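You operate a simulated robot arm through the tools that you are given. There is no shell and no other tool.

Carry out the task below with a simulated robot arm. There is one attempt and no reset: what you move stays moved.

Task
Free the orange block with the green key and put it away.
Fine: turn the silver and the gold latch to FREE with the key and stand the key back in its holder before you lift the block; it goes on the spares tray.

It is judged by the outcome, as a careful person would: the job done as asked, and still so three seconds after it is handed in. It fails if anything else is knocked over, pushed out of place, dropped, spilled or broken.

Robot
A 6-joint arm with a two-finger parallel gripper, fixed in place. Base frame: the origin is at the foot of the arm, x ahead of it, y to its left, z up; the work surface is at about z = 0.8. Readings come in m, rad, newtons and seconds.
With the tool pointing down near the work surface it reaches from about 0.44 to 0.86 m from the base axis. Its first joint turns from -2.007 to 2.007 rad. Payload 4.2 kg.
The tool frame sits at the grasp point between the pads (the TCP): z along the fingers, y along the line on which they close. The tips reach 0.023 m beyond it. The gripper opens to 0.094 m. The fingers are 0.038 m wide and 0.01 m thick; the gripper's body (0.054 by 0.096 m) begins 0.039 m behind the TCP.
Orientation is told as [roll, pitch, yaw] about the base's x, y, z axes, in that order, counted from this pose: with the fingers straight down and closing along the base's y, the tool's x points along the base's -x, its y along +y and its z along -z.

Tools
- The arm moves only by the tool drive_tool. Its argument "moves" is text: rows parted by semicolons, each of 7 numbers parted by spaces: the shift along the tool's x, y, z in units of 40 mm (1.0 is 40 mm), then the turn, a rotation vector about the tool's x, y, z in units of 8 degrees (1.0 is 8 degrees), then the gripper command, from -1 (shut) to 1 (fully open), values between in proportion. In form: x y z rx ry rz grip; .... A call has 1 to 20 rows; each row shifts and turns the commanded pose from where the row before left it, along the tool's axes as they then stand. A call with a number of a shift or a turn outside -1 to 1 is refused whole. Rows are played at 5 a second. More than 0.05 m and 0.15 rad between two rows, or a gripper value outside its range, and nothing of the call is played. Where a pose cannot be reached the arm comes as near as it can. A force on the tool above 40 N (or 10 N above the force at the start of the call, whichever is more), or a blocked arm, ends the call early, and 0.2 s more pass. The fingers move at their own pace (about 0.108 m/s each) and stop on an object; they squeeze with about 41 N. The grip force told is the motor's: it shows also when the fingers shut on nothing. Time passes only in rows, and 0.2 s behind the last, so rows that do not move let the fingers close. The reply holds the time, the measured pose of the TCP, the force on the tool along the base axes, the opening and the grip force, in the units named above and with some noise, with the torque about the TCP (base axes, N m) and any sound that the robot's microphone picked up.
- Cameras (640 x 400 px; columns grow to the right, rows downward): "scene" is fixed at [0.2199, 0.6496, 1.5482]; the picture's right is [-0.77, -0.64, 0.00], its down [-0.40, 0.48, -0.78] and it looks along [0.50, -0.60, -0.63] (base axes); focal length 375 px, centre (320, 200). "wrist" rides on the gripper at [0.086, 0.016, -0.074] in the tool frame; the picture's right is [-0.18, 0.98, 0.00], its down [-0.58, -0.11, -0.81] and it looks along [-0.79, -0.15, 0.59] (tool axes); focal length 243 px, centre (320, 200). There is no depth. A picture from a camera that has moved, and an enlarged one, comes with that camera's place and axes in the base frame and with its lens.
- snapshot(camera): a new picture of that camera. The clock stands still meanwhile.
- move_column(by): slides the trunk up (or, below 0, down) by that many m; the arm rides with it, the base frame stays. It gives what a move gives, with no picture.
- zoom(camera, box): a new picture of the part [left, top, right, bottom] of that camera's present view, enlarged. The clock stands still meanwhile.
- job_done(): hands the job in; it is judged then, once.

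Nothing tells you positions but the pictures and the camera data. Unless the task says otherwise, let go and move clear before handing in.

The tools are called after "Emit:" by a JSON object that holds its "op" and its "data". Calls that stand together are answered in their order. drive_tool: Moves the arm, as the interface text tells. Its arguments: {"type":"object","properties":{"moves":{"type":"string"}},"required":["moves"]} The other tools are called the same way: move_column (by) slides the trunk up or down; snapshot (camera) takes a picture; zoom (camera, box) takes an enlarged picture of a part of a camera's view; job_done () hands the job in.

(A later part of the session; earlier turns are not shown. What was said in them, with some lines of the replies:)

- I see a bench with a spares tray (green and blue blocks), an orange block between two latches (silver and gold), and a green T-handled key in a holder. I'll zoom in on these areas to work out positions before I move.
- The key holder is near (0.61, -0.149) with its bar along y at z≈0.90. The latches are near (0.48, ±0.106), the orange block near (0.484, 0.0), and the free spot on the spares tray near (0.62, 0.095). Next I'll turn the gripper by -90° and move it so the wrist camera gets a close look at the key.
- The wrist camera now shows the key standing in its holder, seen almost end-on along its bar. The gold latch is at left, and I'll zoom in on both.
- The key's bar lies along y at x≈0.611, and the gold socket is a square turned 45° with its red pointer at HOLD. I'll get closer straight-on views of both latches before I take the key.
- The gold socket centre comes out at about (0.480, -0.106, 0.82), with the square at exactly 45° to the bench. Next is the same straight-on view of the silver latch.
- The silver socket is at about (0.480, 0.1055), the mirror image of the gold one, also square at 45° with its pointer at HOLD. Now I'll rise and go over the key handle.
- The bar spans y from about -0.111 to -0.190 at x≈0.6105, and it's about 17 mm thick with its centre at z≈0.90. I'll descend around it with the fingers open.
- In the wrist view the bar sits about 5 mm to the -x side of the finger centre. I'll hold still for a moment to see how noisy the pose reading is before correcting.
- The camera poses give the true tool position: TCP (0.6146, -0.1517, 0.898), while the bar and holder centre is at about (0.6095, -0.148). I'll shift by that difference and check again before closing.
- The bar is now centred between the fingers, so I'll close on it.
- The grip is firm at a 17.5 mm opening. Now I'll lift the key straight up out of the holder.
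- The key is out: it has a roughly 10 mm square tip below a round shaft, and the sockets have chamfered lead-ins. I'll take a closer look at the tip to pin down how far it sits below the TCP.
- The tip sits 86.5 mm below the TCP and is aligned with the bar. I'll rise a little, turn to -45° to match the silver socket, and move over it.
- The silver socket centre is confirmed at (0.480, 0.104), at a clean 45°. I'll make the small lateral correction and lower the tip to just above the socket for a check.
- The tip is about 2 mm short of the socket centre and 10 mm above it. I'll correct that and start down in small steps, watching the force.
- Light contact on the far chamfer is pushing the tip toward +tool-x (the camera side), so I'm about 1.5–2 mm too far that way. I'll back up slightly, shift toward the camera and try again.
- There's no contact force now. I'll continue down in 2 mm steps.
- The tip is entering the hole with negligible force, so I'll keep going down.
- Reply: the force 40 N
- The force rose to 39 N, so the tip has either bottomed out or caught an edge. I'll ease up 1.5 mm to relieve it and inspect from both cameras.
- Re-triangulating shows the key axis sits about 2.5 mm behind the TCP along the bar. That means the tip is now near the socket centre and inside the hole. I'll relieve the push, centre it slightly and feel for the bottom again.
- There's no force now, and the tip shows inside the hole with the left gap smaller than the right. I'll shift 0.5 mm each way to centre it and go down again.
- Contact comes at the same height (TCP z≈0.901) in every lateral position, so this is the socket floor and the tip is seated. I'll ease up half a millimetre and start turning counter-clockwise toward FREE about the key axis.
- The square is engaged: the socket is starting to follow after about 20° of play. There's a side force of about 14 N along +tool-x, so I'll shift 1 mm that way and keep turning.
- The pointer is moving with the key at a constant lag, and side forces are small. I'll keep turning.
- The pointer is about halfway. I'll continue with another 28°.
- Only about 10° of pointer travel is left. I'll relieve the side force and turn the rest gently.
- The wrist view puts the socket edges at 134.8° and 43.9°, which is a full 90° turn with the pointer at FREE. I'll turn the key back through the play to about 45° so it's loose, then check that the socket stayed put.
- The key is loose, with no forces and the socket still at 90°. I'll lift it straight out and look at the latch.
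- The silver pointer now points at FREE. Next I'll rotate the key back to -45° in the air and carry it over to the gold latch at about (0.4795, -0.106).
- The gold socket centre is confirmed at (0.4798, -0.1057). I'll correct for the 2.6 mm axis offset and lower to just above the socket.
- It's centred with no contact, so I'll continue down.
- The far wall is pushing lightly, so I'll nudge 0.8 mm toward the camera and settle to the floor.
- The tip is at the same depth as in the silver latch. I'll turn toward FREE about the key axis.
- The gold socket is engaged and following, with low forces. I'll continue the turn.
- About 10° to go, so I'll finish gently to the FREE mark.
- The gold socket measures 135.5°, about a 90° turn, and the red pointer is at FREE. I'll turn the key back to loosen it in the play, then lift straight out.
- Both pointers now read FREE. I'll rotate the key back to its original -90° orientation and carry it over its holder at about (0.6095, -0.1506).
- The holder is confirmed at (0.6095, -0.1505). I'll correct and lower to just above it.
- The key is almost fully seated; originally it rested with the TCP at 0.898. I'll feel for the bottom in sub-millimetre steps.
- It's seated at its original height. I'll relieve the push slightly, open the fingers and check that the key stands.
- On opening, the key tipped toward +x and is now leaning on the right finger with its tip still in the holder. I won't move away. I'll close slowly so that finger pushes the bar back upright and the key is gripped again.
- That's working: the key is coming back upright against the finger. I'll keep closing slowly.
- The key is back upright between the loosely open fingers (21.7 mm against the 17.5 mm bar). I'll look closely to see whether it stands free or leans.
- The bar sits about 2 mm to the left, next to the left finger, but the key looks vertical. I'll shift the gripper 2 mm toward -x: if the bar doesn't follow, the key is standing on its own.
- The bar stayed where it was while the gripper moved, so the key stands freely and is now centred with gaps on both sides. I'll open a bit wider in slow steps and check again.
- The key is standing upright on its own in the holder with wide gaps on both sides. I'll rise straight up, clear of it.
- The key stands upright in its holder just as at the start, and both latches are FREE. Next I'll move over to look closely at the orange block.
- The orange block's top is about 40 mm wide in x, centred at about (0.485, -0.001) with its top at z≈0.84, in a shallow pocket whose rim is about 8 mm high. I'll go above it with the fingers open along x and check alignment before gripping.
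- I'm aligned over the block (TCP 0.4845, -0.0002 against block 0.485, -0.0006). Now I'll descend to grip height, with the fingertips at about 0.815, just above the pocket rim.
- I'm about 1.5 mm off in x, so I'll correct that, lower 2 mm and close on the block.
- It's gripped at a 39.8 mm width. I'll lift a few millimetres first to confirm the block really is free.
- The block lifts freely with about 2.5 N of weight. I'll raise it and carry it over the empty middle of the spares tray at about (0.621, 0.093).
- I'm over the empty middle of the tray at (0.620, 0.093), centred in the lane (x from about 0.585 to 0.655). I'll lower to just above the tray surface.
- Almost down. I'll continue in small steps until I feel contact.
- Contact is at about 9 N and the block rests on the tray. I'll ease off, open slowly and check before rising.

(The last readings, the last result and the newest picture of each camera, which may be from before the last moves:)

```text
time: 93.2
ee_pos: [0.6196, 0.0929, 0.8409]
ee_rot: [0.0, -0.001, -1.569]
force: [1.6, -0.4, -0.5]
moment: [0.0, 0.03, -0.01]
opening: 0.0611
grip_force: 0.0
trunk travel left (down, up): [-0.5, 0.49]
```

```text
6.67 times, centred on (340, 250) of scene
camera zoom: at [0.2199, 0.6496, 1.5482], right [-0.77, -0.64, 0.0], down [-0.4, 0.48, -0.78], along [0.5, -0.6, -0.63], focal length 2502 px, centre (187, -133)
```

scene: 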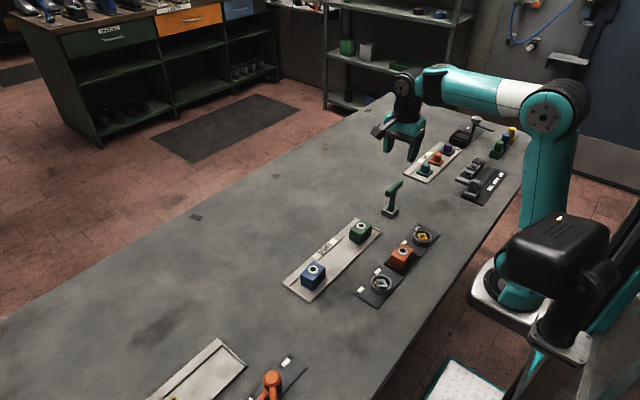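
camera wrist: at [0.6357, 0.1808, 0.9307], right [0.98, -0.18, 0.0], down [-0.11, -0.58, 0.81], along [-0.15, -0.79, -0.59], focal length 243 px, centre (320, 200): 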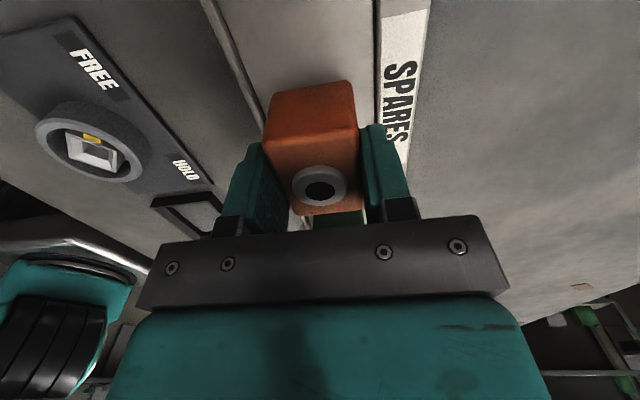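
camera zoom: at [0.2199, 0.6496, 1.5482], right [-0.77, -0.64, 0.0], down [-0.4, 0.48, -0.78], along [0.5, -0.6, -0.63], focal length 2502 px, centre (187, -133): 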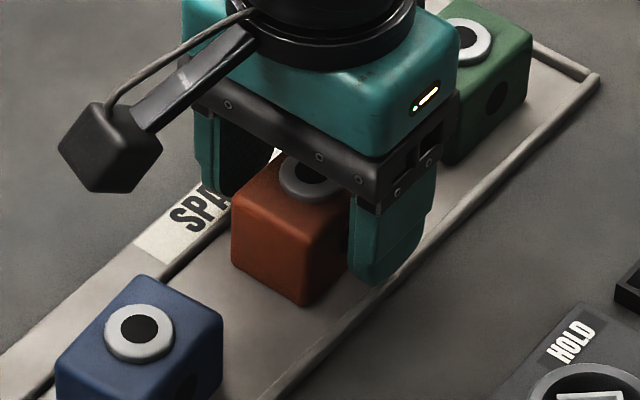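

The block is released and sitting flat on the tray. Now I'll rise straight up and clear of the work area, then check the whole scene.

Emit:
{"op": "drive_tool", "data": {"moves": "0 0 -0.2 0 0 0 0.3;0 0 -0.5 0 0 0 0.3;0 0 -0.8 0 0 0 0.3;0 0 -0.9 0 0 0 0.3;0 0 -0.9 0 0 0 0.3;0 0 -0.9 0 0 0 0.3;0 0 -0.9 0 0 0 0.3;0 0 0 0 0 0 0.3;0 0 0 0 0 0 0.3"}}

Emit:
{"op": "snapshot", "data": {"camera": "scene"}}

Emit:
{"op": "zoom", "data": {"camera": "scene", "box": [270, 170, 460, 310]}}

Emit:
{"op": "zoom", "data": {"camera": "scene", "box": [370, 170, 410, 225]}}

Emit:
{"op": "zoom", "data": {"camera": "scene", "box": [340, 215, 450, 310]}}

```text
time: 95.2
ee_pos: [0.6199, 0.0925, 1.0451]
ee_rot: [-0.001, 0.0, -1.57]
force: [0.8, 0.9, -0.3]
moment: [0.02, 0.01, -0.03]
opening: 0.0609
grip_force: 0.1
trunk travel left (down, up): [-0.5, 0.49]
```

```text
taken
```

scene: 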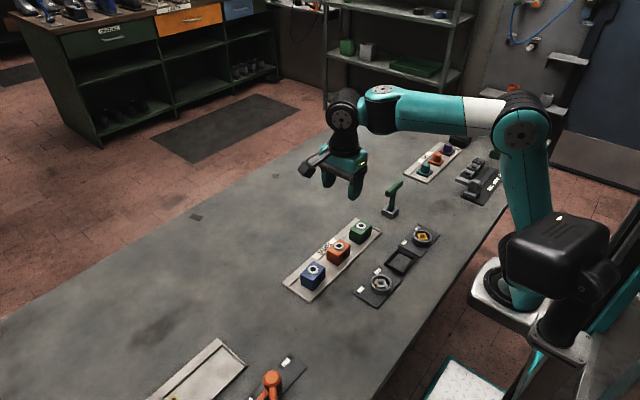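

```text
2.86 times, centred on (365, 240) of scene
camera zoom: at [0.2199, 0.6496, 1.5482], right [-0.77, -0.64, 0.0], down [-0.4, 0.48, -0.78], along [0.5, -0.6, -0.63], focal length 1072 px, centre (191, 86)
```

zoom: 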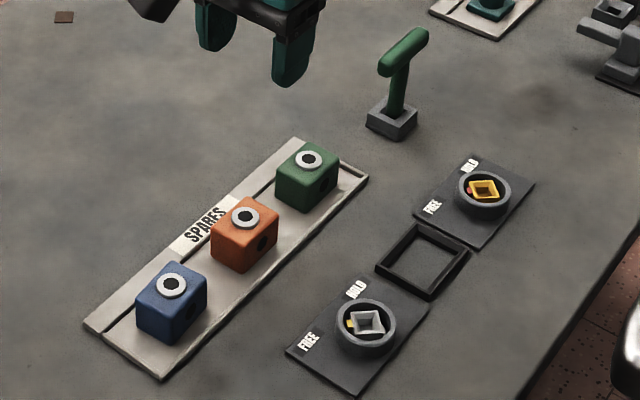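

```text
7.27 times, centred on (390, 198) of scene
camera zoom: at [0.2199, 0.6496, 1.5482], right [-0.77, -0.64, 0.0], down [-0.4, 0.48, -0.78], along [0.5, -0.6, -0.63], focal length 2729 px, centre (-189, 218)
```

zoom: 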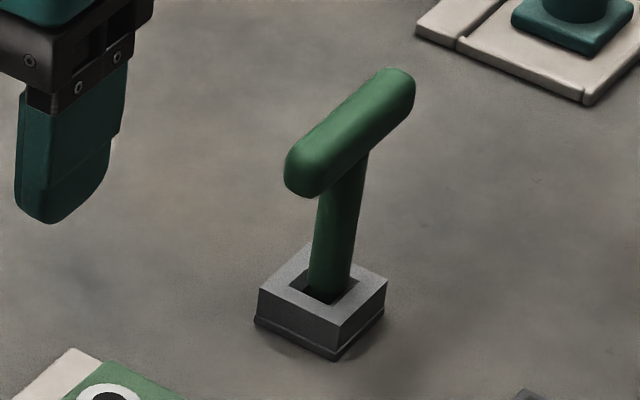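

```text
4.21 times, centred on (395, 262) of scene
camera zoom: at [0.2199, 0.6496, 1.5482], right [-0.77, -0.64, 0.0], down [-0.4, 0.48, -0.78], along [0.5, -0.6, -0.63], focal length 1580 px, centre (4, -63)
```

zoom: 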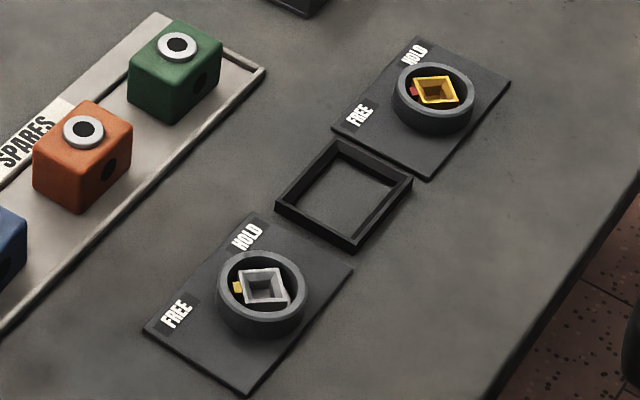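

The final check looks right:
- Both latch pointers are at FREE.
- The key stands upright in its holder, as it did at the start.
- The orange block sits flat on the spares tray between the blue and green ones, and its pocket is empty.
- Nothing else has moved, and the gripper is open and clear.

I'm handing the job in.

Emit:
{"op": "job_done", "data": {}}

```text
The job is handed in.
```

The orange block is free and sitting on the spares tray, between the blue and green blocks. I've handed the job in, but no verdict has come back yet.

- **Latches:** I turned silver first, then gold, each a quarter turn from HOLD to FREE. In the last pictures both pointers are at FREE.
- **Key:** It was back upright in its holder before I lifted the block. On my first release it tipped over against one finger. Its tip stayed in the holder, and I pushed it upright again and checked that it stood by itself before moving away.
- **Everything else:** In the last pictures nothing else on the bench looks moved or knocked over. The gripper is open and clear of the work.
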